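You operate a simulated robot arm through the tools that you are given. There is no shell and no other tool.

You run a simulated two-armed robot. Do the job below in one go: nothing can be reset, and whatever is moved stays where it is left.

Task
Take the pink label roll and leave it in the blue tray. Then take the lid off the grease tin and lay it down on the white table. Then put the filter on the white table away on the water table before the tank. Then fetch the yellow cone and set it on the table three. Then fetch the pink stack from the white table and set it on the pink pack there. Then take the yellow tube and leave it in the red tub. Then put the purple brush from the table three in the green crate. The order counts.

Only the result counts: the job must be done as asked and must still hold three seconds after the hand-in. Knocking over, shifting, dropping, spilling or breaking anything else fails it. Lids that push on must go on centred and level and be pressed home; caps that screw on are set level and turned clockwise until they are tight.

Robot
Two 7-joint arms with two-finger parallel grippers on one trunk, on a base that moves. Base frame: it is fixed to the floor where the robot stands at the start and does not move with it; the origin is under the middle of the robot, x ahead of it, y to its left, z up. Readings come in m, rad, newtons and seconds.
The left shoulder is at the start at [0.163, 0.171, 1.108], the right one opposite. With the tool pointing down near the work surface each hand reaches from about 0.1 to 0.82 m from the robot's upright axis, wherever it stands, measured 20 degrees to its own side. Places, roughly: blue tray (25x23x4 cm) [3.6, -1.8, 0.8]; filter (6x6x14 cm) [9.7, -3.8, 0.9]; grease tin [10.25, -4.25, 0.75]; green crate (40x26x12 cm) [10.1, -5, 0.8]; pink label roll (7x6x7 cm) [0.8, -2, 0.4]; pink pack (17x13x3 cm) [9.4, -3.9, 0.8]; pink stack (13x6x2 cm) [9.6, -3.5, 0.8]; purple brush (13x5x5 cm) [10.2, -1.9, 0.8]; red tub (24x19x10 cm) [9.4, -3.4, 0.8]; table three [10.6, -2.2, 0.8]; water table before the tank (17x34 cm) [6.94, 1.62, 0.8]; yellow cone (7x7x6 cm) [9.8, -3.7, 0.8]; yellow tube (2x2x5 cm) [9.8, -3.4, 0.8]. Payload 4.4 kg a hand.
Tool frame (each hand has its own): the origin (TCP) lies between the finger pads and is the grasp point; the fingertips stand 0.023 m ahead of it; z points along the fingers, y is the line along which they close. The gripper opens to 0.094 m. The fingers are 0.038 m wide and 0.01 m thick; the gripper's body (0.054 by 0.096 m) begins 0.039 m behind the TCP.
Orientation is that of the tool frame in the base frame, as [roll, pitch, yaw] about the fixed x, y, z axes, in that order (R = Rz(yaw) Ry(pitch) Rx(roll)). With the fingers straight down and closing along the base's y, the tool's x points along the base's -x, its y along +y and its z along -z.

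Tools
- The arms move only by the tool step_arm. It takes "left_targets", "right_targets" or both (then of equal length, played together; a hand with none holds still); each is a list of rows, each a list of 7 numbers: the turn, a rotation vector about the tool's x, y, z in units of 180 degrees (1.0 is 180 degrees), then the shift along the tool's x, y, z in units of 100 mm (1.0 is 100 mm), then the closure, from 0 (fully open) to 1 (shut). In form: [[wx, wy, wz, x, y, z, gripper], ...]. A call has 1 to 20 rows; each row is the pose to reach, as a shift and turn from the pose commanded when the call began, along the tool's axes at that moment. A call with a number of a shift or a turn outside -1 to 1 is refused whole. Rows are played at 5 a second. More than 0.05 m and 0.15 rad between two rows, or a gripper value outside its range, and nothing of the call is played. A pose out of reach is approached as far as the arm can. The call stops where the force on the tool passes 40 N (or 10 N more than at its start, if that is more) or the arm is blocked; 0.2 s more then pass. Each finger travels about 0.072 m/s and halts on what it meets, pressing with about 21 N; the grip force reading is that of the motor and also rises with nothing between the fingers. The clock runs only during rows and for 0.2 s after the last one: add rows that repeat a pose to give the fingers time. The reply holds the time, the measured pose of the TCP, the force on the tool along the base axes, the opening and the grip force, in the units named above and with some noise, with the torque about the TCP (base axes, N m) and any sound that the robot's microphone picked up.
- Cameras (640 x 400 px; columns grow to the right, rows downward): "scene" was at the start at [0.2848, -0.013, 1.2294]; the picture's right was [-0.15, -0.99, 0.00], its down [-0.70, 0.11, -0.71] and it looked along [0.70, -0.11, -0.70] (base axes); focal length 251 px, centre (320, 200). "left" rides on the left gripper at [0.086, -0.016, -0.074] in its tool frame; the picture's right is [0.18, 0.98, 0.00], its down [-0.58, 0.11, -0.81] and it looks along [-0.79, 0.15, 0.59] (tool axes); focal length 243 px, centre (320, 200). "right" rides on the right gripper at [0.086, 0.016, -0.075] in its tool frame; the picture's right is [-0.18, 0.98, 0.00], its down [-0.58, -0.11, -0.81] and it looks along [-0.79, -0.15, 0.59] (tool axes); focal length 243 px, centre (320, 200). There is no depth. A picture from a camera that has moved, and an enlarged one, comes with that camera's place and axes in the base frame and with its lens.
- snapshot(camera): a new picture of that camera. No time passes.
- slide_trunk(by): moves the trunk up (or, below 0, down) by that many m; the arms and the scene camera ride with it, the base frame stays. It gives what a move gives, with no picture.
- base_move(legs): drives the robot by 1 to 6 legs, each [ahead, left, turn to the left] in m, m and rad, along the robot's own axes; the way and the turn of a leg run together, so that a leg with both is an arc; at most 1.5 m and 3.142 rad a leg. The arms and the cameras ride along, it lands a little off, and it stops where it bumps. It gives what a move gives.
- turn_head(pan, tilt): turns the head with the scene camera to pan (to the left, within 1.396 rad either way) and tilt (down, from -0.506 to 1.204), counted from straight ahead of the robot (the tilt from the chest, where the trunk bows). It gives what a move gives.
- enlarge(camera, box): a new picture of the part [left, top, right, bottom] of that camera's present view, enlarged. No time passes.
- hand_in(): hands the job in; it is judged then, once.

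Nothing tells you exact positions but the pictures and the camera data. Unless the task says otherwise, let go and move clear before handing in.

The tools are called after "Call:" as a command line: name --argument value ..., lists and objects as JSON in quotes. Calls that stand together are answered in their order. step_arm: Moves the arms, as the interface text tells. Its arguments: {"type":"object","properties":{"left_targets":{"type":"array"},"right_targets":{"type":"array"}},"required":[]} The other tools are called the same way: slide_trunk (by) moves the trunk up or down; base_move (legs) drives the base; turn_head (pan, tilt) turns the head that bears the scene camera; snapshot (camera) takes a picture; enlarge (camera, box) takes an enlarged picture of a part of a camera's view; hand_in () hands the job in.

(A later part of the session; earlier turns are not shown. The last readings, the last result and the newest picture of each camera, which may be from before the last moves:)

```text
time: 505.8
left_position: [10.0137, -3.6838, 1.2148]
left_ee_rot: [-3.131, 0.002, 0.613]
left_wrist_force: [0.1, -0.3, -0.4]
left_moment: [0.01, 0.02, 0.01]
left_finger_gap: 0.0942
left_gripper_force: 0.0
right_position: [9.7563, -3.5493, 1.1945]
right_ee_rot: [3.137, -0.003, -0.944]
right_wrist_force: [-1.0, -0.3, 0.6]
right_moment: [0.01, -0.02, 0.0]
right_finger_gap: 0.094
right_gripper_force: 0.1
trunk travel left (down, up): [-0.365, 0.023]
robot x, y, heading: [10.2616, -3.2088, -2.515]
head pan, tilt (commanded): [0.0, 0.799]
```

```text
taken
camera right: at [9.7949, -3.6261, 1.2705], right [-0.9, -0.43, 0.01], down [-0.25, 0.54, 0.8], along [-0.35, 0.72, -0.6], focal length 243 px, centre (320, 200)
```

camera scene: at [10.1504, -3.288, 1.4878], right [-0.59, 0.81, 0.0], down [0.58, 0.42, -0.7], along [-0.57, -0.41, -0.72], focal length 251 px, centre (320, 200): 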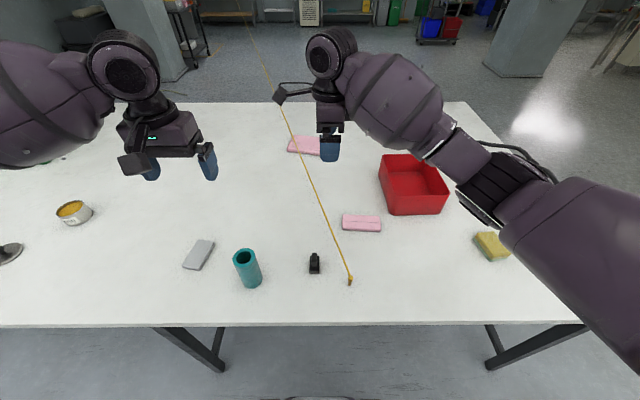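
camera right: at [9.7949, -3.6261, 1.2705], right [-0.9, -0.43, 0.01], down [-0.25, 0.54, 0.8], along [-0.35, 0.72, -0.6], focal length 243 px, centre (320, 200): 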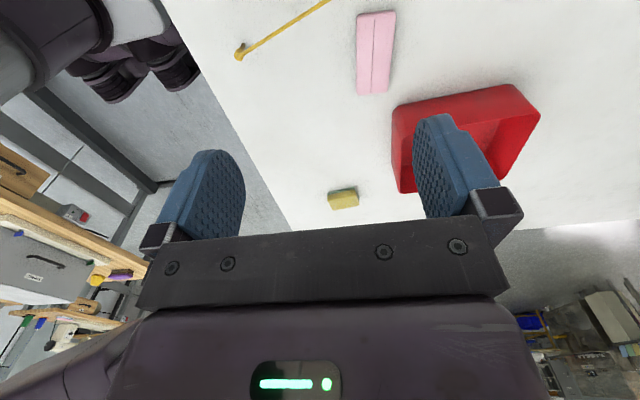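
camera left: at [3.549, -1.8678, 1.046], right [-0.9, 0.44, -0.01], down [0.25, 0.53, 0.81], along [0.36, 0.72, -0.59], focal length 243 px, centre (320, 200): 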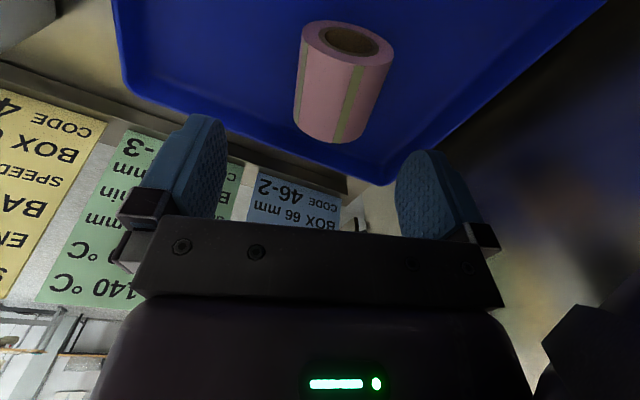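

The rotated hand works. The stack is 6 cm ahead and 12 cm to the right of the right TCP; I move above it and lower the trunk.

Call:
step_arm --right_targets '[[0, 0, 0, -0.3, 0.15, 0, 0], [0, 0, 0, -0.6, 0.3, 0, 0], [0, 0, 0, -0.9, 0.5, 0, 0], [0, 0, 0, -1.0, 0.6, 0, 0], [0, 0, 0, -1.0, 0.64, 0, 0]]'

Call:
slide_trunk --by -0.24

Call:
snapshot --camera "right"

Call:
snapshot --camera "scene"

Call:
enlarge --camera "scene" --box '[320, 140, 480, 260]'

```text
time: 507.0
left_position: [10.0138, -3.6849, 1.2148]
left_ee_rot: [-3.132, 0.003, 0.613]
left_wrist_force: [-0.2, 0.2, 0.5]
left_moment: [-0.01, 0.0, -0.01]
left_finger_gap: 0.0938
left_gripper_force: 0.0
right_position: [9.6468, -3.5047, 1.1937]
right_ee_rot: [3.137, -0.004, -0.942]
right_wrist_force: [0.8, 0.2, 0.4]
right_moment: [-0.01, 0.01, 0.02]
right_finger_gap: 0.094
right_gripper_force: 0.0
trunk travel left (down, up): [-0.365, 0.023]
robot x, y, heading: [10.2618, -3.2094, -2.512]
head pan, tilt (commanded): [0.0, 0.799]
```

```text
time: 509.5
left_position: [10.0148, -3.6843, 0.976]
left_ee_rot: [-3.13, 0.004, 0.613]
left_wrist_force: [-0.5, 0.4, 0.2]
left_moment: [0.02, 0.01, 0.0]
left_finger_gap: 0.0944
left_gripper_force: 0.1
right_position: [9.6464, -3.5038, 0.955]
right_ee_rot: [3.135, -0.004, -0.943]
right_wrist_force: [0.1, -0.6, -0.1]
right_moment: [-0.03, 0.01, 0.03]
right_finger_gap: 0.0939
right_gripper_force: 0.1
trunk travel left (down, up): [-0.125, 0.263]
robot x, y, heading: [10.2598, -3.2082, -2.515]
head pan, tilt (commanded): [0.0, 0.799]
```

```text
taken
camera right: at [9.6851, -3.5822, 1.0324], right [-0.9, -0.43, 0.01], down [-0.25, 0.54, 0.8], along [-0.35, 0.72, -0.6], focal length 243 px, centre (320, 200)
```

right: 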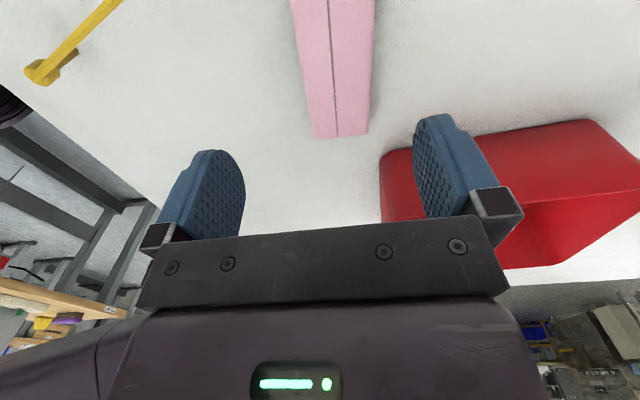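

```text
taken
camera scene: at [10.0315, -3.3738, 1.2285], right [-0.59, 0.81, 0.0], down [0.58, 0.42, -0.7], along [-0.57, -0.41, -0.72], focal length 251 px, centre (320, 200)
```

scene: 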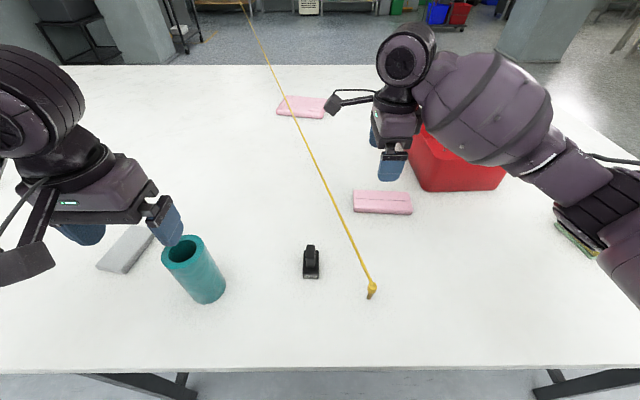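

```text
3.33 times, centred on (400, 200) of scene
camera zoom: at [10.0315, -3.3738, 1.2285], right [-0.59, 0.81, 0.0], down [0.58, 0.42, -0.7], along [-0.57, -0.41, -0.72], focal length 838 px, centre (53, 200)
```

zoom: 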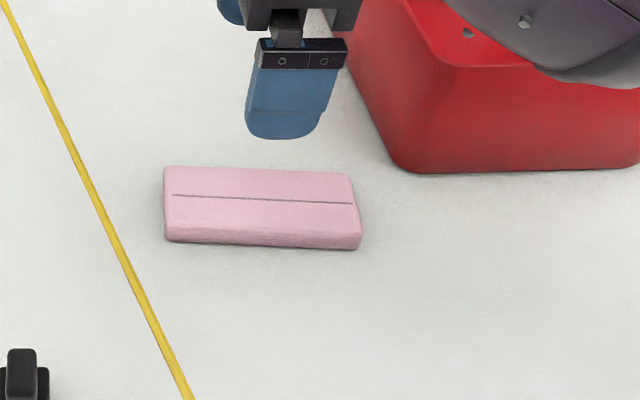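

The stack's centre is at (9.634, -3.490), turned about 3° from my lateral axis. I first raise the left hand away from the teal cylinder, then align the right hand over the stack (slightly right of centre to keep away from the cord).

Call:
step_arm --right_targets '[[0, 0, 0.009, -0.2, 0.01, 0, 0], [0, 0, 0.018, -0.384, 0.02, 0, 0], [0, 0, 0.018, -0.384, 0.02, 0, 0], [0, 0, 0.018, -0.384, 0.02, 0.2, 0]]' --left_targets '[[0, 0, 0, 0, 0, -0.3, 0], [0, 0, 0, 0.1, 0, -0.6, 0], [0, 0, 0, 0.2, 0, -0.9, 0], [0, 0, 0, 0.2, 0, -0.9, 0]]'

Call:
snapshot --camera "right"

Call:
enlarge --camera "scene" --box '[320, 120, 480, 240]'

```text
time: 510.5
left_position: [10.0279, -3.6736, 1.0637]
left_ee_rot: [-3.131, 0.001, 0.612]
left_wrist_force: [-0.9, 0.0, 0.0]
left_moment: [0.03, 0.0, -0.03]
left_finger_gap: 0.094
left_gripper_force: 0.0
right_position: [9.6198, -3.4773, 0.9321]
right_ee_rot: [3.137, -0.006, -0.999]
right_wrist_force: [-0.2, -0.3, -0.1]
right_moment: [0.02, -0.02, 0.0]
right_finger_gap: 0.094
right_gripper_force: 0.0
trunk travel left (down, up): [-0.125, 0.263]
robot x, y, heading: [10.2594, -3.2064, -2.514]
head pan, tilt (commanded): [0.0, 0.799]
```

```text
taken
camera right: at [9.654, -3.5575, 1.0091], right [-0.93, -0.38, 0.0], down [-0.22, 0.55, 0.8], along [-0.3, 0.74, -0.6], focal length 243 px, centre (320, 200)
```

right: 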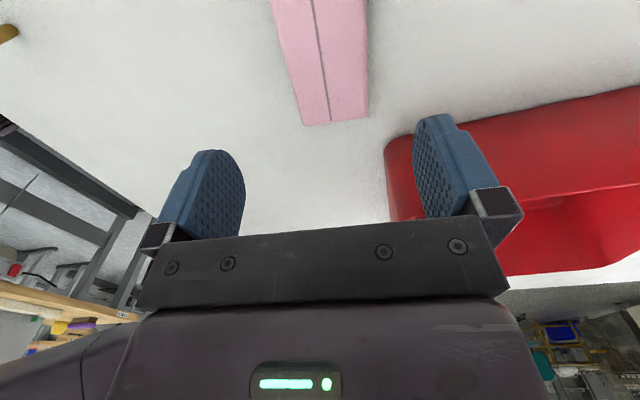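

```text
3.33 times, centred on (400, 180) of scene
camera zoom: at [10.0297, -3.3751, 1.2274], right [-0.59, 0.81, 0.0], down [0.58, 0.42, -0.7], along [-0.56, -0.41, -0.72], focal length 838 px, centre (53, 267)
```

zoom: 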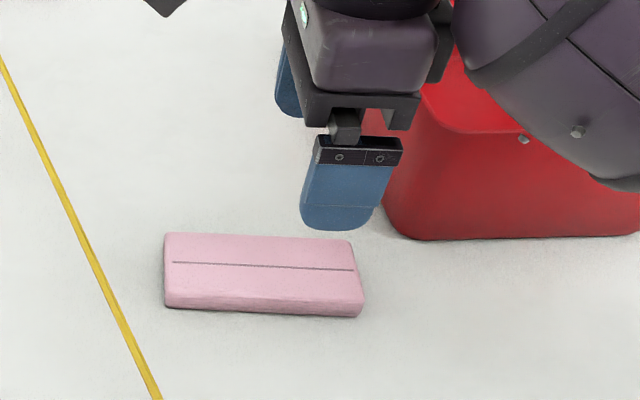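

Alignment is good within a few millimetres. I lower to the stack.

Call:
step_arm --right_targets '[[0, 0, 0, 0, 0, 0.25, 0], [0, 0, 0, 0, 0, 0.5, 0], [0, 0, 0, 0, 0, 0.75, 0], [0, 0, 0, 0, 0, 0.9, 0], [0, 0, 0, 0, 0, 0.97, 0], [0, 0, 0, 0, 0, 0.97, 0]]'

Call:
snapshot --camera "right"

Call:
enlarge --camera "scene" --box '[320, 120, 480, 240]'

```text
time: 511.9
left_position: [10.0291, -3.6734, 1.065]
left_ee_rot: [-3.131, 0.001, 0.613]
left_wrist_force: [-0.1, 0.1, 0.2]
left_moment: [0.0, 0.03, 0.02]
left_finger_gap: 0.0938
left_gripper_force: 0.0
right_position: [9.6213, -3.4766, 0.8352]
right_ee_rot: [3.133, -0.004, -0.998]
right_wrist_force: [-0.1, 0.4, -0.1]
right_moment: [-0.02, 0.03, 0.0]
right_finger_gap: 0.0942
right_gripper_force: 0.1
trunk travel left (down, up): [-0.125, 0.263]
robot x, y, heading: [10.2589, -3.2074, -2.519]
head pan, tilt (commanded): [0.0, 0.799]
```

```text
taken
camera right: at [9.6558, -3.5555, 0.9127], right [-0.93, -0.38, 0.0], down [-0.22, 0.55, 0.8], along [-0.3, 0.74, -0.6], focal length 243 px, centre (320, 200)
```

right: 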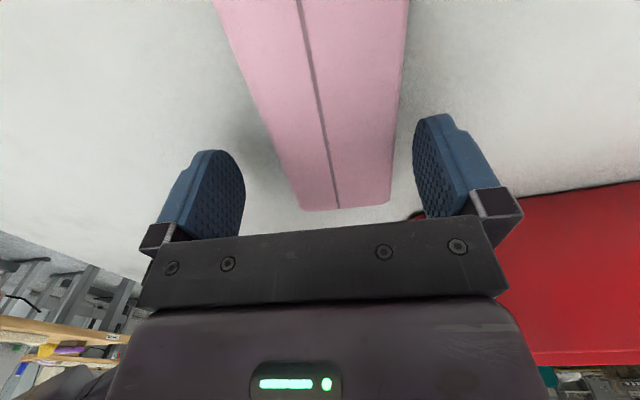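

```text
3.33 times, centred on (400, 180) of scene
camera zoom: at [10.0307, -3.3744, 1.228], right [-0.59, 0.81, 0.0], down [0.58, 0.42, -0.7], along [-0.56, -0.41, -0.72], focal length 838 px, centre (53, 267)
```

zoom: 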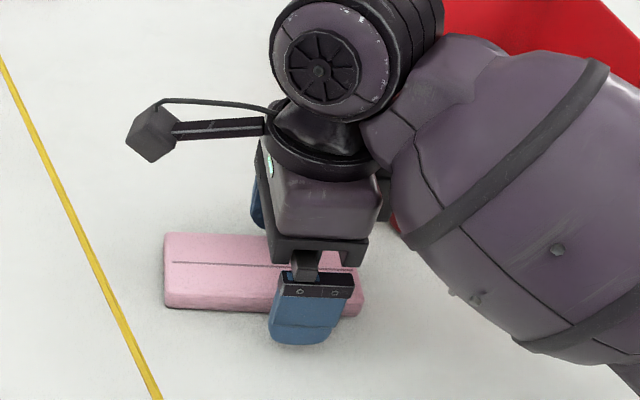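

Call:
step_arm --right_targets '[[0, 0, 0, 0, 0, 0.03, 0.1], [0, 0, 0, 0, 0, 0.03, 0.3], [0, 0, 0, 0, 0, 0.03, 0.5], [0, 0, 0, 0, 0, 0.03, 0.8], [0, 0, 0, 0, 0, 0.03, 1], [0, 0, 0, 0, 0, 0.03, 1], [0, 0, 0, 0, 0, 0.03, 1]]'

Call:
step_arm --right_targets '[[0, 0, 0, 0, 0, -0.1, 1], [0, 0, 0, 0, 0, -0.2, 1], [0, 0, 0, 0, 0, -0.4, 1], [0, 0, 0, 0, 0, -0.6, 1], [0, 0, 0, 0, 0, -0.6, 1]]'

Call:
snapshot --camera "right"

Call:
enlarge --camera "scene" --box '[320, 120, 480, 240]'

```text
time: 513.5
left_position: [10.0286, -3.6718, 1.0644]
left_ee_rot: [-3.13, 0.002, 0.614]
left_wrist_force: [1.2, -0.5, 0.2]
left_moment: [0.0, 0.0, 0.03]
left_finger_gap: 0.094
left_gripper_force: 0.0
right_position: [9.6208, -3.476, 0.8328]
right_ee_rot: [3.137, -0.005, -1.002]
right_wrist_force: [-0.5, -0.1, 0.4]
right_moment: [0.0, 0.02, -0.02]
right_finger_gap: 0.0588
right_gripper_force: 21.3
trunk travel left (down, up): [-0.125, 0.263]
robot x, y, heading: [10.2618, -3.2058, -2.507]
head pan, tilt (commanded): [0.0, 0.799]
```

```text
time: 514.7
left_position: [10.0297, -3.6736, 1.0637]
left_ee_rot: [-3.132, 0.001, 0.613]
left_wrist_force: [0.1, 0.8, -0.3]
left_moment: [0.02, 0.0, 0.0]
left_finger_gap: 0.0939
left_gripper_force: 0.1
right_position: [9.6212, -3.4758, 0.893]
right_ee_rot: [3.136, -0.006, -1.0]
right_wrist_force: [0.4, 0.1, -0.9]
right_moment: [-0.05, 0.0, 0.01]
right_finger_gap: 0.0586
right_gripper_force: 20.8
trunk travel left (down, up): [-0.125, 0.263]
robot x, y, heading: [10.2652, -3.2047, -2.521]
head pan, tilt (commanded): [0.0, 0.799]
```

```text
taken
camera right: at [9.6549, -3.5562, 0.9704], right [-0.93, -0.38, 0.0], down [-0.22, 0.55, 0.8], along [-0.3, 0.74, -0.6], focal length 243 px, centre (320, 200)
```

right: 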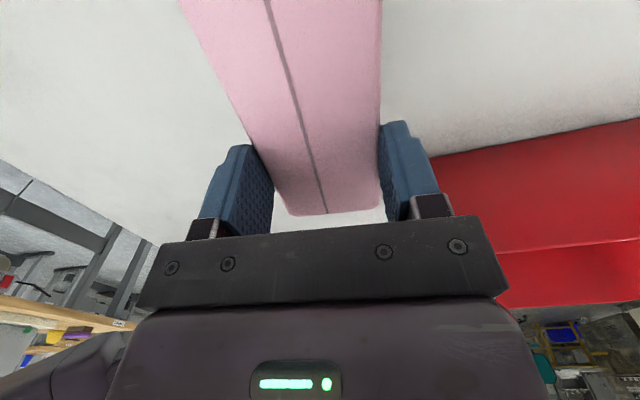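

```text
3.33 times, centred on (400, 180) of scene
camera zoom: at [10.0304, -3.3746, 1.2278], right [-0.59, 0.81, 0.0], down [0.58, 0.42, -0.7], along [-0.56, -0.41, -0.72], focal length 838 px, centre (53, 267)
```

zoom: 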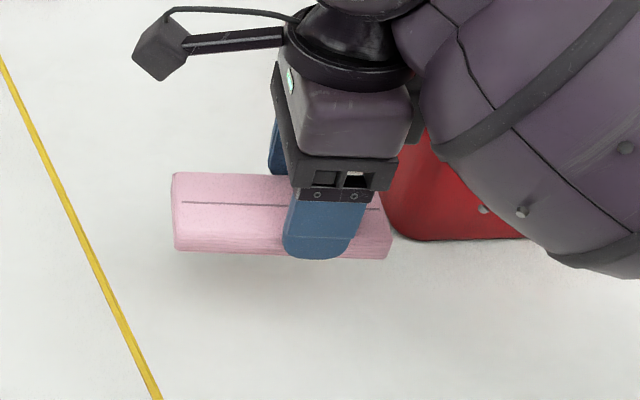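

The stack is held. I raise it, lift the trunk, and drive out of the aisle and around the table's end to the other long side, from which the pink pack is reachable.

Call:
step_arm --right_targets '[[0, 0, 0, 0, 0, -0.3, 1], [0, 0, 0, 0, 0, -0.6, 1], [0, 0, 0, 0, 0, -0.8, 1], [0, 0, 0, 0, 0, -0.8, 1]]'

Call:
slide_trunk --by 0.22

Call:
base_move --legs '[[-0.03, 0, 0.018], [0, -0.9, 0], [0, -0.8, 0]]'

Call:
turn_head --pan 0.3 --tilt 0.6

Call:
snapshot --camera "scene"

```text
time: 515.7
left_position: [10.0286, -3.673, 1.0644]
left_ee_rot: [-3.131, -0.001, 0.613]
left_wrist_force: [-0.4, 0.2, -0.9]
left_moment: [0.02, 0.01, 0.02]
left_finger_gap: 0.0939
left_gripper_force: 0.1
right_position: [9.6217, -3.474, 0.972]
right_ee_rot: [3.135, -0.005, -1.0]
right_wrist_force: [-0.1, 0.3, -0.1]
right_moment: [0.04, 0.0, 0.04]
right_finger_gap: 0.0587
right_gripper_force: 21.6
trunk travel left (down, up): [-0.125, 0.263]
robot x, y, heading: [10.263, -3.2064, -2.515]
head pan, tilt (commanded): [0.0, 0.799]
```

```text
time: 518.1
left_position: [10.0301, -3.675, 1.2844]
left_ee_rot: [-3.13, 0.0, 0.612]
left_wrist_force: [-0.1, -0.4, 0.0]
left_moment: [-0.01, 0.0, 0.0]
left_finger_gap: 0.0939
left_gripper_force: 0.1
right_position: [9.6209, -3.4749, 1.194]
right_ee_rot: [3.135, -0.005, -1.0]
right_wrist_force: [0.7, 0.3, -0.1]
right_moment: [0.0, 0.0, -0.01]
right_finger_gap: 0.0586
right_gripper_force: 20.9
trunk travel left (down, up): [-0.345, 0.043]
robot x, y, heading: [10.2638, -3.2107, -2.52]
head pan, tilt (commanded): [0.0, 0.799]
```

```text
time: 533.8
left_position: [9.0478, -2.2939, 1.2849]
left_ee_rot: [-3.131, 0.003, 0.632]
left_wrist_force: [-0.6, 1.1, 0.4]
left_moment: [-0.01, 0.0, -0.02]
left_finger_gap: 0.0938
left_gripper_force: 0.0
right_position: [8.6351, -2.1044, 1.1933]
right_ee_rot: [3.136, -0.006, -0.979]
right_wrist_force: [-0.2, 1.4, -0.1]
right_moment: [-0.02, 0.02, 0.01]
right_finger_gap: 0.0588
right_gripper_force: 20.8
trunk travel left (down, up): [-0.345, 0.043]
robot x, y, heading: [9.2695, -1.8223, -2.493]
head pan, tilt (commanded): [0.0, 0.799]
```

```text
time: 534.6
left_position: [9.0492, -2.2941, 1.2842]
left_ee_rot: [-3.133, 0.001, 0.634]
left_wrist_force: [0.3, 0.4, 0.1]
left_moment: [0.0, -0.01, 0.01]
left_finger_gap: 0.0941
left_gripper_force: 0.0
right_position: [8.6367, -2.1038, 1.193]
right_ee_rot: [3.135, -0.006, -0.977]
right_wrist_force: [-1.0, -0.6, -0.3]
right_moment: [-0.04, 0.0, 0.03]
right_finger_gap: 0.0582
right_gripper_force: 21.3
trunk travel left (down, up): [-0.345, 0.043]
robot x, y, heading: [9.2689, -1.8248, -2.496]
head pan, tilt (commanded): [0.3, 0.6]
```

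```text
taken
camera scene: at [9.1729, -1.9298, 1.4847], right [-0.81, 0.59, 0.0], down [0.33, 0.46, -0.82], along [-0.48, -0.67, -0.57], focal length 251 px, centre (320, 200)
```

scene: 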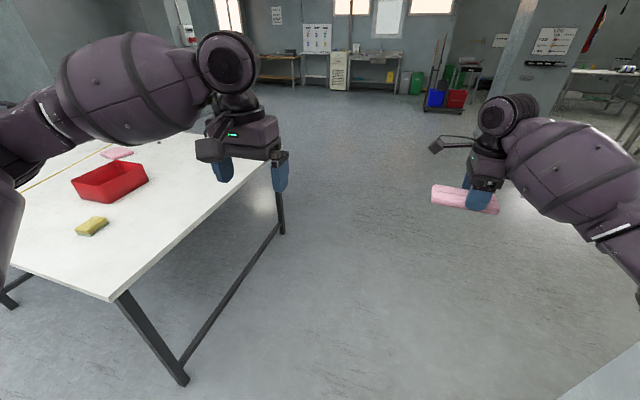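

Call:
base_move --legs '[[1.2, 0, 0], [1.15, 0, 0]]'

Call:
turn_head --pan 1.1 --tilt 0.4

Call:
snapshot --camera "scene"

```text
time: 546.0
left_position: [7.1885, -3.7055, 1.2843]
left_ee_rot: [-3.131, 0.002, 0.628]
left_wrist_force: [0.1, 0.9, 0.6]
left_moment: [-0.01, 0.03, 0.01]
left_finger_gap: 0.094
left_gripper_force: 0.1
right_position: [6.7769, -3.5109, 1.1936]
right_ee_rot: [3.136, -0.006, -0.986]
right_wrist_force: [-0.6, 0.5, -0.9]
right_moment: [-0.01, 0.0, 0.01]
right_finger_gap: 0.0586
right_gripper_force: 20.7
trunk travel left (down, up): [-0.345, 0.043]
robot x, y, heading: [7.4147, -3.2351, -2.504]
head pan, tilt (commanded): [0.3, 0.6]
```

```text
time: 547.2
left_position: [7.1888, -3.7057, 1.285]
left_ee_rot: [-3.133, 0.0, 0.628]
left_wrist_force: [-0.2, -0.4, 0.0]
left_moment: [-0.02, 0.0, 0.03]
left_finger_gap: 0.0936
left_gripper_force: 0.0
right_position: [6.7763, -3.5113, 1.1937]
right_ee_rot: [3.136, -0.004, -0.987]
right_wrist_force: [0.4, 0.9, -0.1]
right_moment: [0.0, 0.02, -0.01]
right_finger_gap: 0.0585
right_gripper_force: 21.3
trunk travel left (down, up): [-0.345, 0.043]
robot x, y, heading: [7.4139, -3.2315, -2.5]
head pan, tilt (commanded): [1.1, 0.4]
```

```text
taken
camera scene: at [7.3824, -3.3599, 1.5029], right [-0.99, -0.17, 0.0], down [-0.07, 0.38, -0.92], along [0.15, -0.91, -0.39], focal length 251 px, centre (320, 200)
```

scene: 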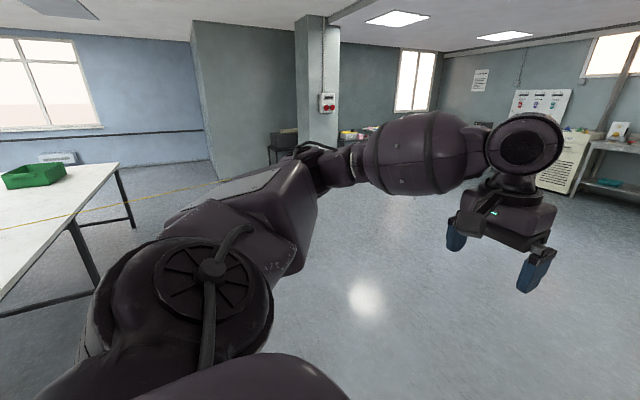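

Call:
base_move --legs '[[0, 1.35, 0], [0, 0, -3.14]]'

Call:
turn_head --pan -0.2 --tilt 0.7

Call:
snapshot --camera "scene"

```text
time: 566.4
left_position: [8.4562, -3.8427, 1.2843]
left_ee_rot: [-3.13, 0.001, -2.599]
left_wrist_force: [-0.3, -0.5, 0.4]
left_moment: [0.0, 0.0, 0.0]
left_finger_gap: 0.094
left_gripper_force: 0.1
right_position: [8.8496, -4.0693, 1.1944]
right_ee_rot: [3.136, -0.004, 2.071]
right_wrist_force: [0.1, -0.1, -0.4]
right_moment: [0.01, 0.01, -0.02]
right_finger_gap: 0.0588
right_gripper_force: 21.2
trunk travel left (down, up): [-0.345, 0.043]
robot x, y, heading: [8.1899, -4.292, 0.558]
head pan, tilt (commanded): [1.1, 0.4]
```

```text
time: 567.9
left_position: [8.4564, -3.8425, 1.2843]
left_ee_rot: [-3.132, 0.002, -2.6]
left_wrist_force: [0.7, -0.5, 0.1]
left_moment: [-0.02, -0.02, 0.02]
left_finger_gap: 0.0944
left_gripper_force: 0.0
right_position: [8.8497, -4.0692, 1.1942]
right_ee_rot: [3.136, -0.007, 2.072]
right_wrist_force: [-0.4, 0.3, -0.3]
right_moment: [-0.02, -0.02, 0.02]
right_finger_gap: 0.0587
right_gripper_force: 20.5
trunk travel left (down, up): [-0.345, 0.043]
robot x, y, heading: [8.1887, -4.2918, 0.553]
head pan, tilt (commanded): [-0.201, 0.7]
```

```text
taken
camera scene: at [8.321, -4.2333, 1.4761], right [0.35, -0.94, 0.0], down [-0.6, -0.22, -0.77], along [0.72, 0.27, -0.64], focal length 251 px, centre (320, 200)
```

scene: 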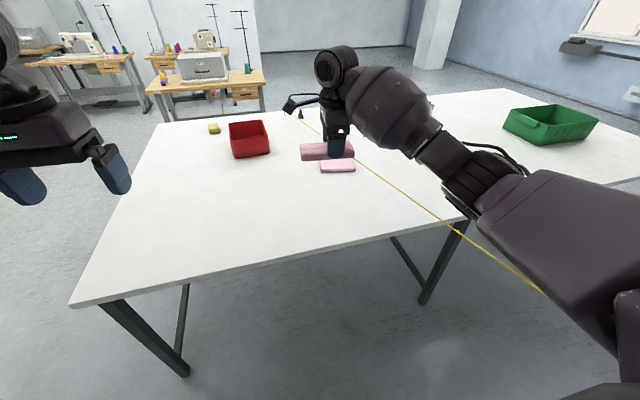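

From here I can see the pack under my hand's line and the cord passing on my right. I straighten up, shift right a little and close in on the table edge.

Call:
base_move --legs '[[0, 0, 0.09], [0.3, -0.22, 0]]'

Call:
turn_head --pan -0.15 --tilt 0.75

Call:
snapshot --camera "scene"

Call:
snapshot --camera "right"

```text
time: 570.9
left_position: [8.783, -3.8091, 1.2846]
left_ee_rot: [-3.133, 0.003, -2.506]
left_wrist_force: [-0.5, 0.4, -0.5]
left_moment: [-0.03, 0.05, 0.01]
left_finger_gap: 0.0942
left_gripper_force: 0.0
right_position: [9.1977, -3.9979, 1.1935]
right_ee_rot: [3.138, -0.005, 2.165]
right_wrist_force: [0.5, 0.0, -0.5]
right_moment: [0.0, -0.01, 0.0]
right_finger_gap: 0.0586
right_gripper_force: 20.3
trunk travel left (down, up): [-0.345, 0.043]
robot x, y, heading: [8.5612, -4.2774, 0.648]
head pan, tilt (commanded): [-0.201, 0.7]
```

```text
time: 571.5
left_position: [8.7822, -3.8089, 1.2849]
left_ee_rot: [-3.132, 0.002, -2.504]
left_wrist_force: [-0.1, -0.5, -0.9]
left_moment: [-0.04, -0.04, -0.03]
left_finger_gap: 0.094
left_gripper_force: 0.1
right_position: [9.1954, -3.9991, 1.1937]
right_ee_rot: [3.137, -0.004, 2.168]
right_wrist_force: [0.2, 0.2, -0.6]
right_moment: [-0.01, 0.01, -0.02]
right_finger_gap: 0.0586
right_gripper_force: 21.1
trunk travel left (down, up): [-0.345, 0.043]
robot x, y, heading: [8.5638, -4.2814, 0.651]
head pan, tilt (commanded): [-0.15, 0.75]
```

```text
taken
camera scene: at [8.6807, -4.208, 1.4719], right [0.48, -0.88, 0.0], down [-0.6, -0.33, -0.73], along [0.64, 0.35, -0.68], focal length 251 px, centre (320, 200)
```

scene: 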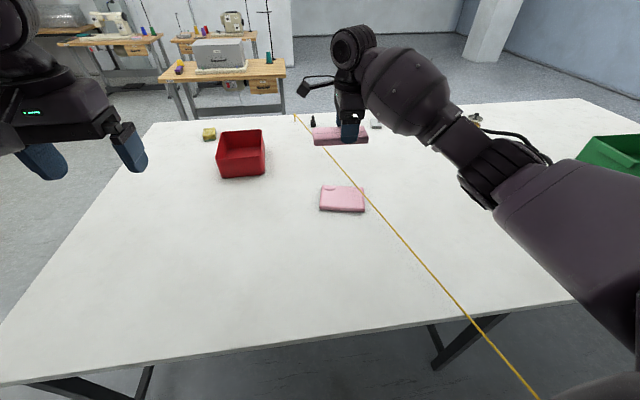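

```text
taken
camera right: at [9.1613, -3.9169, 1.2703], right [0.92, 0.4, 0.0], down [0.23, -0.55, 0.8], along [0.32, -0.74, -0.6], focal length 243 px, centre (320, 200)
```

right: 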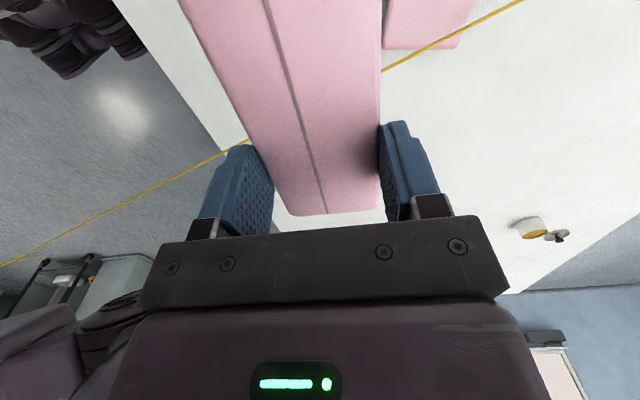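

Call:
enlarge --camera "scene" --box '[280, 160, 400, 240]'

Call:
enlarge --camera "right" --box '[360, 0, 560, 120]'

```text
5.00 times, centred on (340, 200) of scene
camera zoom: at [8.6807, -4.208, 1.4719], right [0.48, -0.88, 0.0], down [-0.6, -0.33, -0.73], along [0.64, 0.35, -0.68], focal length 1257 px, centre (220, 200)
```

zoom: 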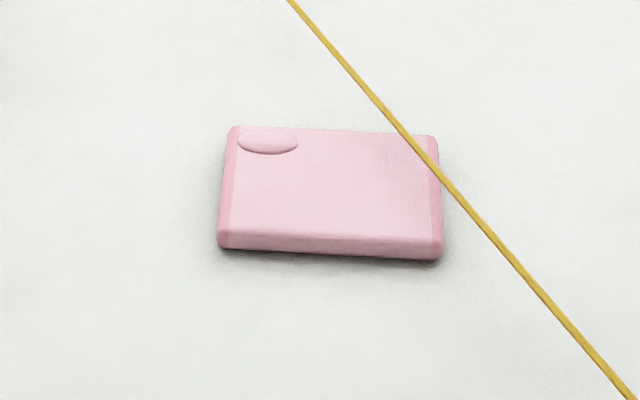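

```text
3.20 times, centred on (460, 60) of right
camera zoom: at [9.1613, -3.9169, 1.2703], right [0.92, 0.4, 0.0], down [0.23, -0.55, 0.8], along [0.32, -0.74, -0.6], focal length 776 px, centre (-128, 648)
```

zoom: 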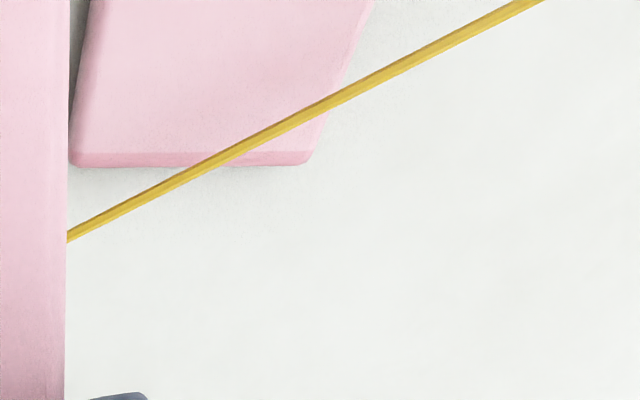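

The pack's centre is about (9.356, -3.937), turned ~12°, and the cord crosses just over its far right corner; I'll set the stack left of that. I lower the trunk and check.

Call:
slide_trunk --by -0.28

Call:
turn_head --pan -0.2 --tilt 0.75

Call:
snapshot --camera "scene"

Call:
snapshot --camera "right"

```text
time: 574.4
left_position: [8.804, -3.7924, 0.9414]
left_ee_rot: [-3.127, -0.205, -2.503]
left_wrist_force: [0.1, 0.0, 0.4]
left_moment: [0.05, -0.01, 0.04]
left_finger_gap: 0.0939
left_gripper_force: 0.0
right_position: [9.196, -3.9979, 0.915]
right_ee_rot: [3.133, -0.005, 2.165]
right_wrist_force: [-0.1, 0.1, -0.3]
right_moment: [0.0, 0.03, -0.01]
right_finger_gap: 0.0586
right_gripper_force: 20.6
trunk travel left (down, up): [-0.065, 0.323]
robot x, y, heading: [8.5612, -4.2814, 0.651]
head pan, tilt (commanded): [-0.15, 0.75]
```

```text
time: 575.0
left_position: [8.8035, -3.7929, 0.9404]
left_ee_rot: [-3.129, -0.206, -2.504]
left_wrist_force: [-0.5, 0.8, 0.3]
left_moment: [0.0, -0.02, 0.0]
left_finger_gap: 0.0941
left_gripper_force: 0.1
right_position: [9.1957, -3.9994, 0.9135]
right_ee_rot: [3.137, -0.005, 2.166]
right_wrist_force: [0.3, -0.3, -0.8]
right_moment: [0.01, 0.0, -0.03]
right_finger_gap: 0.0586
right_gripper_force: 21.3
trunk travel left (down, up): [-0.065, 0.323]
robot x, y, heading: [8.5644, -4.2817, 0.645]
head pan, tilt (commanded): [-0.201, 0.75]
```

```text
taken
camera scene: at [8.8463, -4.0874, 1.1563], right [0.43, -0.9, 0.0], down [-0.61, -0.3, -0.73], along [0.66, 0.32, -0.68], focal length 251 px, centre (320, 200)
```

scene: 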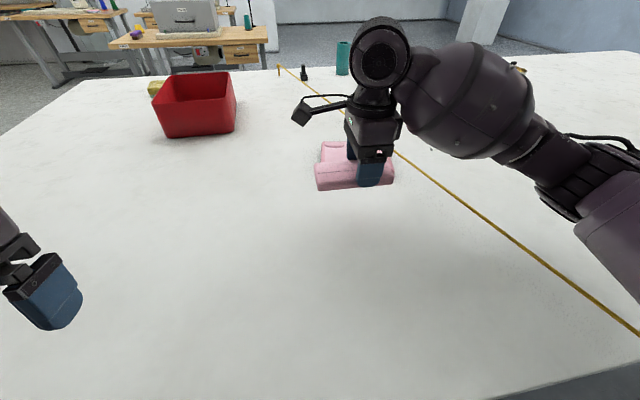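

```text
taken
camera right: at [9.1613, -3.9168, 0.9903], right [0.92, 0.4, 0.0], down [0.23, -0.55, 0.8], along [0.32, -0.74, -0.6], focal length 243 px, centre (320, 200)
```

right: 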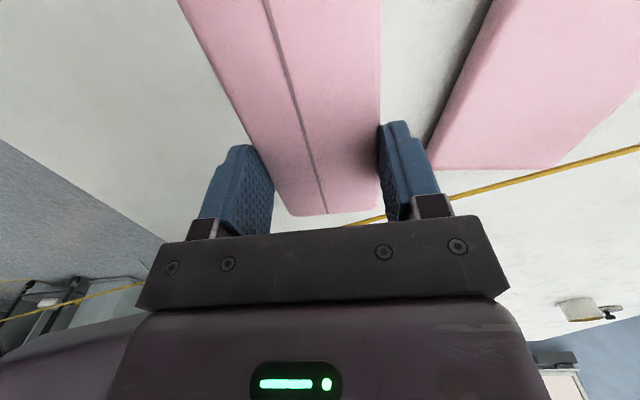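

Refined: pack centre ≈ (9.366, -3.939). I extend the right hand forward over it, aligning the stack with the pack.

Call:
step_arm --right_targets '[[0, 0, 0.012, -0.08, 0.25, 0, 1], [0, 0, 0.024, -0.12, 0.5, 0, 1], [0, 0, 0.036, -0.15, 0.75, 0, 1], [0, 0, 0.0455, -0.17, 0.95, 0, 1], [0, 0, 0.0455, -0.17, 0.95, 0, 1]]'

Call:
snapshot --camera "right"

Call:
snapshot --camera "scene"

```text
time: 576.2
left_position: [8.8035, -3.7912, 0.9403]
left_ee_rot: [-3.128, -0.206, -2.505]
left_wrist_force: [0.9, 1.2, -0.2]
left_moment: [-0.02, 0.01, 0.0]
left_finger_gap: 0.094
left_gripper_force: 0.0
right_position: [9.2842, -3.96, 0.9148]
right_ee_rot: [3.135, -0.006, 2.022]
right_wrist_force: [0.5, 0.0, 0.0]
right_moment: [-0.01, -0.02, 0.03]
right_finger_gap: 0.0586
right_gripper_force: 21.2
trunk travel left (down, up): [-0.065, 0.323]
robot x, y, heading: [8.5608, -4.2803, 0.647]
head pan, tilt (commanded): [-0.201, 0.75]
```

```text
taken
camera right: at [9.2612, -3.8741, 0.992], right [0.96, 0.26, 0.0], down [0.15, -0.58, 0.8], along [0.21, -0.77, -0.6], focal length 243 px, centre (320, 200)
```

right: 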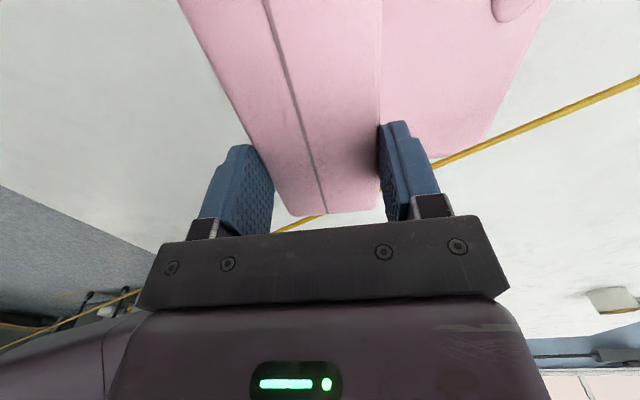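

```text
taken
camera scene: at [8.8462, -4.0875, 1.1564], right [0.43, -0.9, 0.0], down [-0.61, -0.3, -0.73], along [0.66, 0.32, -0.68], focal length 251 px, centre (320, 200)
```

scene: 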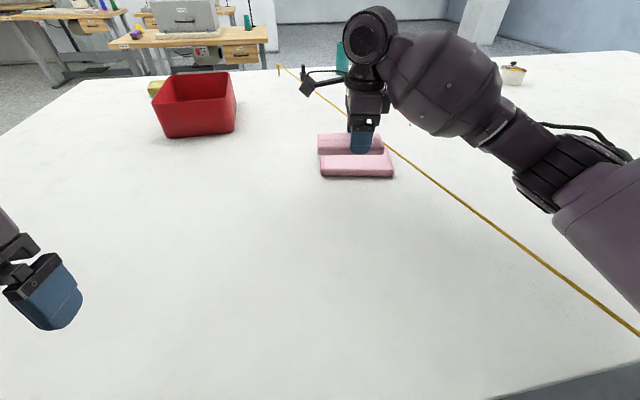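

Call:
step_arm --right_targets '[[0, 0, 0, -0.02, 0.25, 0, 1], [0, 0, 0, -0.04, 0.5, 0, 1], [0, 0, 0, -0.05, 0.75, 0, 1], [0, 0, 0, -0.05, 0.83, 0, 1], [0, 0, 0, -0.05, 0.83, 0, 1]]'

Call:
snapshot --camera "right"

Call:
enlarge --camera "scene" --box '[270, 60, 450, 200]'

```text
time: 577.4
left_position: [8.8023, -3.7913, 0.9395]
left_ee_rot: [-3.129, -0.205, -2.505]
left_wrist_force: [-0.2, -0.3, 0.5]
left_moment: [0.02, 0.02, 0.0]
left_finger_gap: 0.0939
left_gripper_force: 0.1
right_position: [9.3621, -3.9286, 0.9155]
right_ee_rot: [3.136, -0.006, 2.023]
right_wrist_force: [0.2, -0.3, 0.1]
right_moment: [0.0, 0.01, -0.01]
right_finger_gap: 0.0588
right_gripper_force: 20.9
trunk travel left (down, up): [-0.065, 0.323]
robot x, y, heading: [8.5608, -4.2811, 0.647]
head pan, tilt (commanded): [-0.201, 0.75]
```

```text
taken
camera right: at [9.34, -3.8424, 0.9917], right [0.96, 0.26, 0.0], down [0.15, -0.58, 0.8], along [0.21, -0.77, -0.6], focal length 243 px, centre (320, 200)
```

right: 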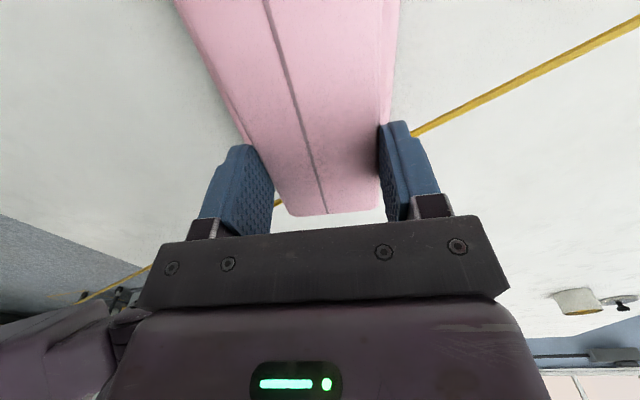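

```text
2.86 times, centred on (360, 130) of scene
camera zoom: at [8.8464, -4.0873, 1.1563], right [0.43, -0.9, 0.0], down [-0.61, -0.3, -0.73], along [0.66, 0.32, -0.68], focal length 718 px, centre (206, 400)
```

zoom: 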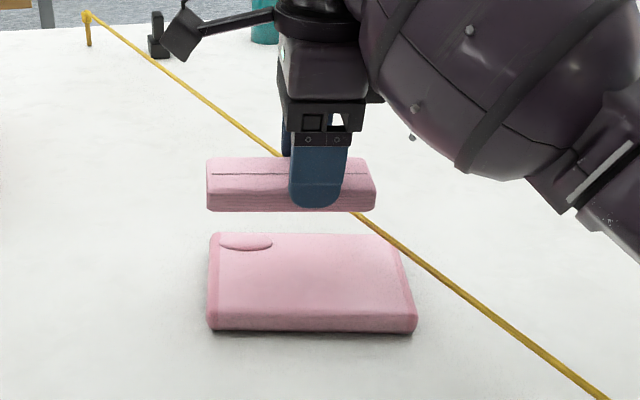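

From the scene view the stack hovers ~3 cm too far forward relative to the pack. I shift it back and lower to just above the pack for a check.

Call:
step_arm --right_targets '[[0, 0, 0, 0, -0.15, 0, 1], [0, 0, 0, 0, -0.28, 0, 1], [0, 0, 0, 0, -0.28, 0.15, 1], [0, 0, 0, 0, -0.28, 0.3, 1], [0, 0, 0, 0, -0.28, 0.36, 1], [0, 0, 0, 0, -0.28, 0.36, 1]]'

Call:
enlarge --camera "scene" --box '[270, 80, 450, 200]'

Call:
snapshot --camera "right"

```text
time: 578.8
left_position: [8.806, -3.7911, 0.9404]
left_ee_rot: [-3.127, -0.206, -2.506]
left_wrist_force: [-0.1, -0.1, 0.1]
left_moment: [0.01, -0.01, 0.01]
left_finger_gap: 0.0937
left_gripper_force: 0.0
right_position: [9.3369, -3.9402, 0.8772]
right_ee_rot: [3.136, -0.005, 2.023]
right_wrist_force: [0.2, 0.2, -0.4]
right_moment: [-0.02, -0.05, 0.0]
right_finger_gap: 0.0586
right_gripper_force: 20.7
trunk travel left (down, up): [-0.065, 0.323]
robot x, y, heading: [8.5635, -4.2809, 0.651]
head pan, tilt (commanded): [-0.201, 0.75]
```

```text
3.33 times, centred on (360, 140) of scene
camera zoom: at [8.8463, -4.0875, 1.1564], right [0.43, -0.9, 0.0], down [-0.61, -0.3, -0.73], along [0.66, 0.32, -0.68], focal length 838 px, centre (187, 400)
```

zoom: 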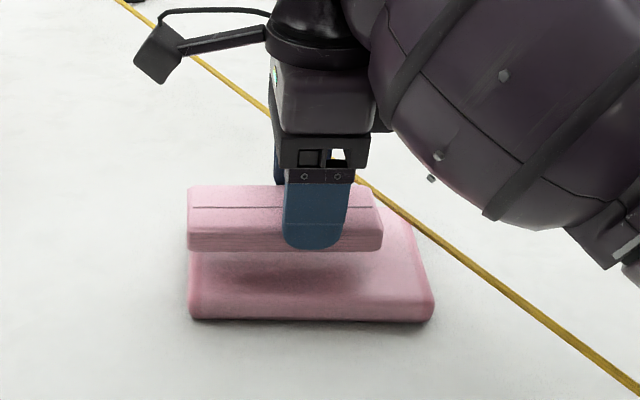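

```text
taken
camera right: at [9.3146, -3.8543, 0.9543], right [0.96, 0.26, 0.0], down [0.15, -0.58, 0.8], along [0.21, -0.77, -0.6], focal length 243 px, centre (320, 200)
```

right: 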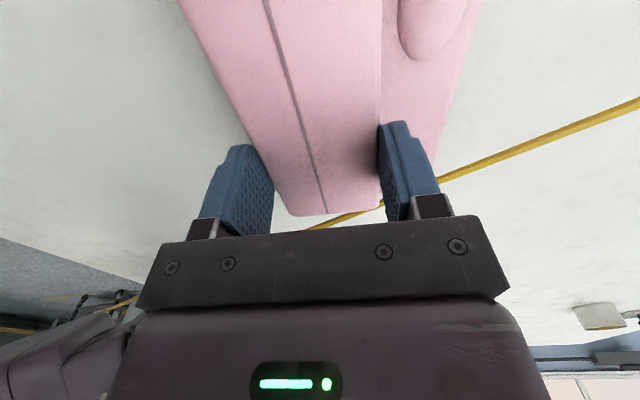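

The stack is centred across the pack. I lower it to contact.

Call:
step_arm --right_targets '[[0, 0, 0, 0, 0.04, 0.04, 1], [0, 0, 0, 0, 0.04, 0.08, 1], [0, 0, 0, 0, 0.04, 0.12, 1], [0, 0, 0, 0, 0.04, 0.15, 1], [0, 0, 0, 0, 0.04, 0.15, 1]]'

Call:
enlarge --camera "scene" --box '[270, 80, 450, 200]'

```text
time: 580.0
left_position: [8.8037, -3.7914, 0.9392]
left_ee_rot: [-3.127, -0.206, -2.505]
left_wrist_force: [0.7, -0.3, 0.0]
left_moment: [0.01, 0.03, -0.02]
left_finger_gap: 0.0941
left_gripper_force: 0.1
right_position: [9.3396, -3.9368, 0.864]
right_ee_rot: [3.136, -0.006, 2.022]
right_wrist_force: [-0.3, 1.0, -0.7]
right_moment: [0.0, -0.01, 0.03]
right_finger_gap: 0.0586
right_gripper_force: 21.0
trunk travel left (down, up): [-0.065, 0.323]
robot x, y, heading: [8.5628, -4.2831, 0.651]
head pan, tilt (commanded): [-0.201, 0.75]
```

```text
3.33 times, centred on (360, 140) of scene
camera zoom: at [8.8463, -4.0874, 1.1564], right [0.43, -0.9, 0.0], down [-0.61, -0.3, -0.73], along [0.66, 0.32, -0.68], focal length 838 px, centre (187, 400)
```

zoom: 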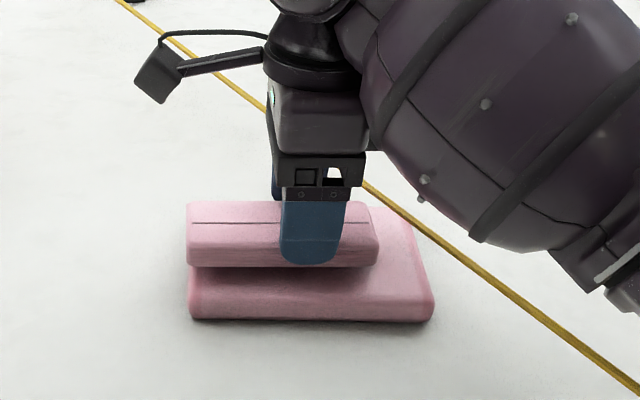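

Call:
step_arm --right_targets '[[0, 0, 0, 0, 0, 0.02, 1], [0, 0, 0, 0, 0, 0.04, 1], [0, 0, 0, 0, 0, 0.06, 1], [0, 0, 0, 0, 0, 0.06, 1]]'

Call:
enlarge --camera "scene" --box '[270, 80, 450, 200]'

```text
time: 581.0
left_position: [8.8041, -3.7911, 0.9399]
left_ee_rot: [-3.128, -0.206, -2.505]
left_wrist_force: [0.9, 1.0, 0.2]
left_moment: [0.0, 0.02, 0.0]
left_finger_gap: 0.0941
left_gripper_force: 0.0
right_position: [9.3407, -3.9381, 0.8569]
right_ee_rot: [3.137, -0.005, 2.024]
right_wrist_force: [-0.5, 0.1, -0.8]
right_moment: [-0.03, 0.0, 0.0]
right_finger_gap: 0.0587
right_gripper_force: 20.6
trunk travel left (down, up): [-0.065, 0.323]
robot x, y, heading: [8.5615, -4.2808, 0.654]
head pan, tilt (commanded): [-0.201, 0.75]
```

```text
3.33 times, centred on (360, 140) of scene
camera zoom: at [8.8463, -4.0874, 1.1564], right [0.43, -0.9, 0.0], down [-0.61, -0.3, -0.73], along [0.66, 0.32, -0.68], focal length 838 px, centre (187, 400)
```

zoom: 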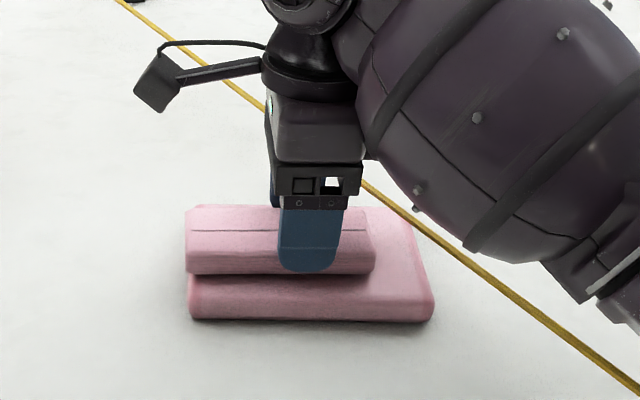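

Call:
step_arm --right_targets '[[0, 0, 0, 0, 0, 0.02, 1], [0, 0, 0, 0, 0, 0.04, 1], [0, 0, 0, 0, 0, 0.06, 1], [0, 0, 0, 0, 0, 0.06, 1]]'

Call:
enlarge --camera "scene" --box '[290, 110, 410, 190]'

```text
time: 582.0
left_position: [8.8038, -3.7911, 0.9412]
left_ee_rot: [-3.128, -0.206, -2.505]
left_wrist_force: [0.1, 0.1, -0.6]
left_moment: [-0.01, -0.02, 0.01]
left_finger_gap: 0.0941
left_gripper_force: 0.2
right_position: [9.3398, -3.9378, 0.8535]
right_ee_rot: [3.132, -0.008, 2.022]
right_wrist_force: [3.4, 0.6, 15.5]
right_moment: [-0.21, 0.23, 0.03]
right_finger_gap: 0.0588
right_gripper_force: 21.0
trunk travel left (down, up): [-0.065, 0.323]
robot x, y, heading: [8.5595, -4.2812, 0.65]
head pan, tilt (commanded): [-0.201, 0.75]
```

```text
5.00 times, centred on (350, 150) of scene
camera zoom: at [8.8452, -4.0881, 1.1572], right [0.43, -0.9, 0.0], down [-0.61, -0.3, -0.73], along [0.66, 0.32, -0.68], focal length 1257 px, centre (170, 450)
```

zoom: 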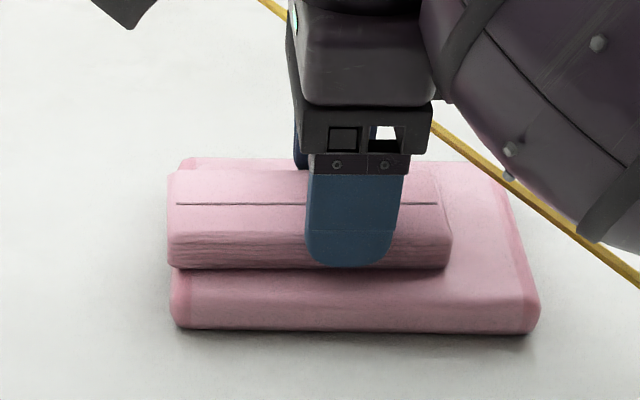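

Contact (15 N); the stack rests on the pack. I open and rise straight up.

Call:
step_arm --right_targets '[[0, 0, 0, 0, 0, -0.02, 0.9], [0, 0, 0, 0, 0, -0.02, 0.5], [0, 0, 0, 0, 0, -0.02, 0.1], [0, 0, 0, 0, 0, -0.02, 0.0], [0, 0, 0, 0, 0, -0.02, 0.0]]'

Call:
step_arm --right_targets '[[0, 0, 0, 0, 0, -0.15, 0], [0, 0, 0, 0, 0, -0.4, 0], [0, 0, 0, 0, 0, -0.7, 0], [0, 0, 0, 0, 0, -1.0, 0], [0, 0, 0, 0, 0, -1.0, 0]]'

Call:
enlarge --camera "scene" --box '[250, 60, 450, 200]'

Call:
snapshot --camera "right"

```text
time: 583.2
left_position: [8.804, -3.7924, 0.9394]
left_ee_rot: [-3.129, -0.206, -2.503]
left_wrist_force: [0.2, -0.3, -0.4]
left_moment: [0.04, 0.01, 0.02]
left_finger_gap: 0.0944
left_gripper_force: 0.0
right_position: [9.3392, -3.9372, 0.8528]
right_ee_rot: [3.136, -0.006, 2.022]
right_wrist_force: [-1.0, -0.4, 0.1]
right_moment: [0.01, -0.02, -0.01]
right_finger_gap: 0.0942
right_gripper_force: 0.0
trunk travel left (down, up): [-0.065, 0.323]
robot x, y, heading: [8.5638, -4.2818, 0.65]
head pan, tilt (commanded): [-0.201, 0.75]
```

```text
time: 584.4
left_position: [8.8039, -3.7918, 0.9389]
left_ee_rot: [-3.128, -0.207, -2.505]
left_wrist_force: [0.6, 0.8, -0.7]
left_moment: [0.0, 0.01, 0.02]
left_finger_gap: 0.0939
left_gripper_force: 0.1
right_position: [9.3406, -3.9374, 0.9518]
right_ee_rot: [3.139, -0.004, 2.023]
right_wrist_force: [0.2, 0.2, 0.6]
right_moment: [0.01, 0.0, 0.01]
right_finger_gap: 0.094
right_gripper_force: 0.2
trunk travel left (down, up): [-0.065, 0.323]
robot x, y, heading: [8.562, -4.2787, 0.65]
head pan, tilt (commanded): [-0.201, 0.75]
```

```text
2.86 times, centred on (350, 130) of scene
camera zoom: at [8.8467, -4.0871, 1.156], right [0.43, -0.9, 0.0], down [-0.61, -0.3, -0.73], along [0.66, 0.32, -0.68], focal length 718 px, centre (234, 400)
```

zoom: 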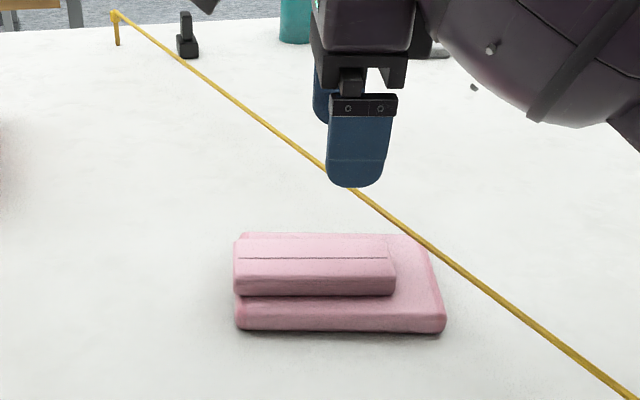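

```text
taken
camera right: at [9.3181, -3.8517, 1.0286], right [0.96, 0.26, 0.0], down [0.15, -0.58, 0.8], along [0.21, -0.77, -0.6], focal length 243 px, centre (320, 200)
```

right: 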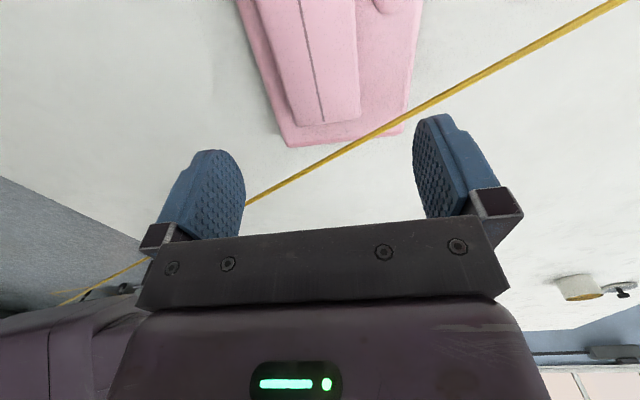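

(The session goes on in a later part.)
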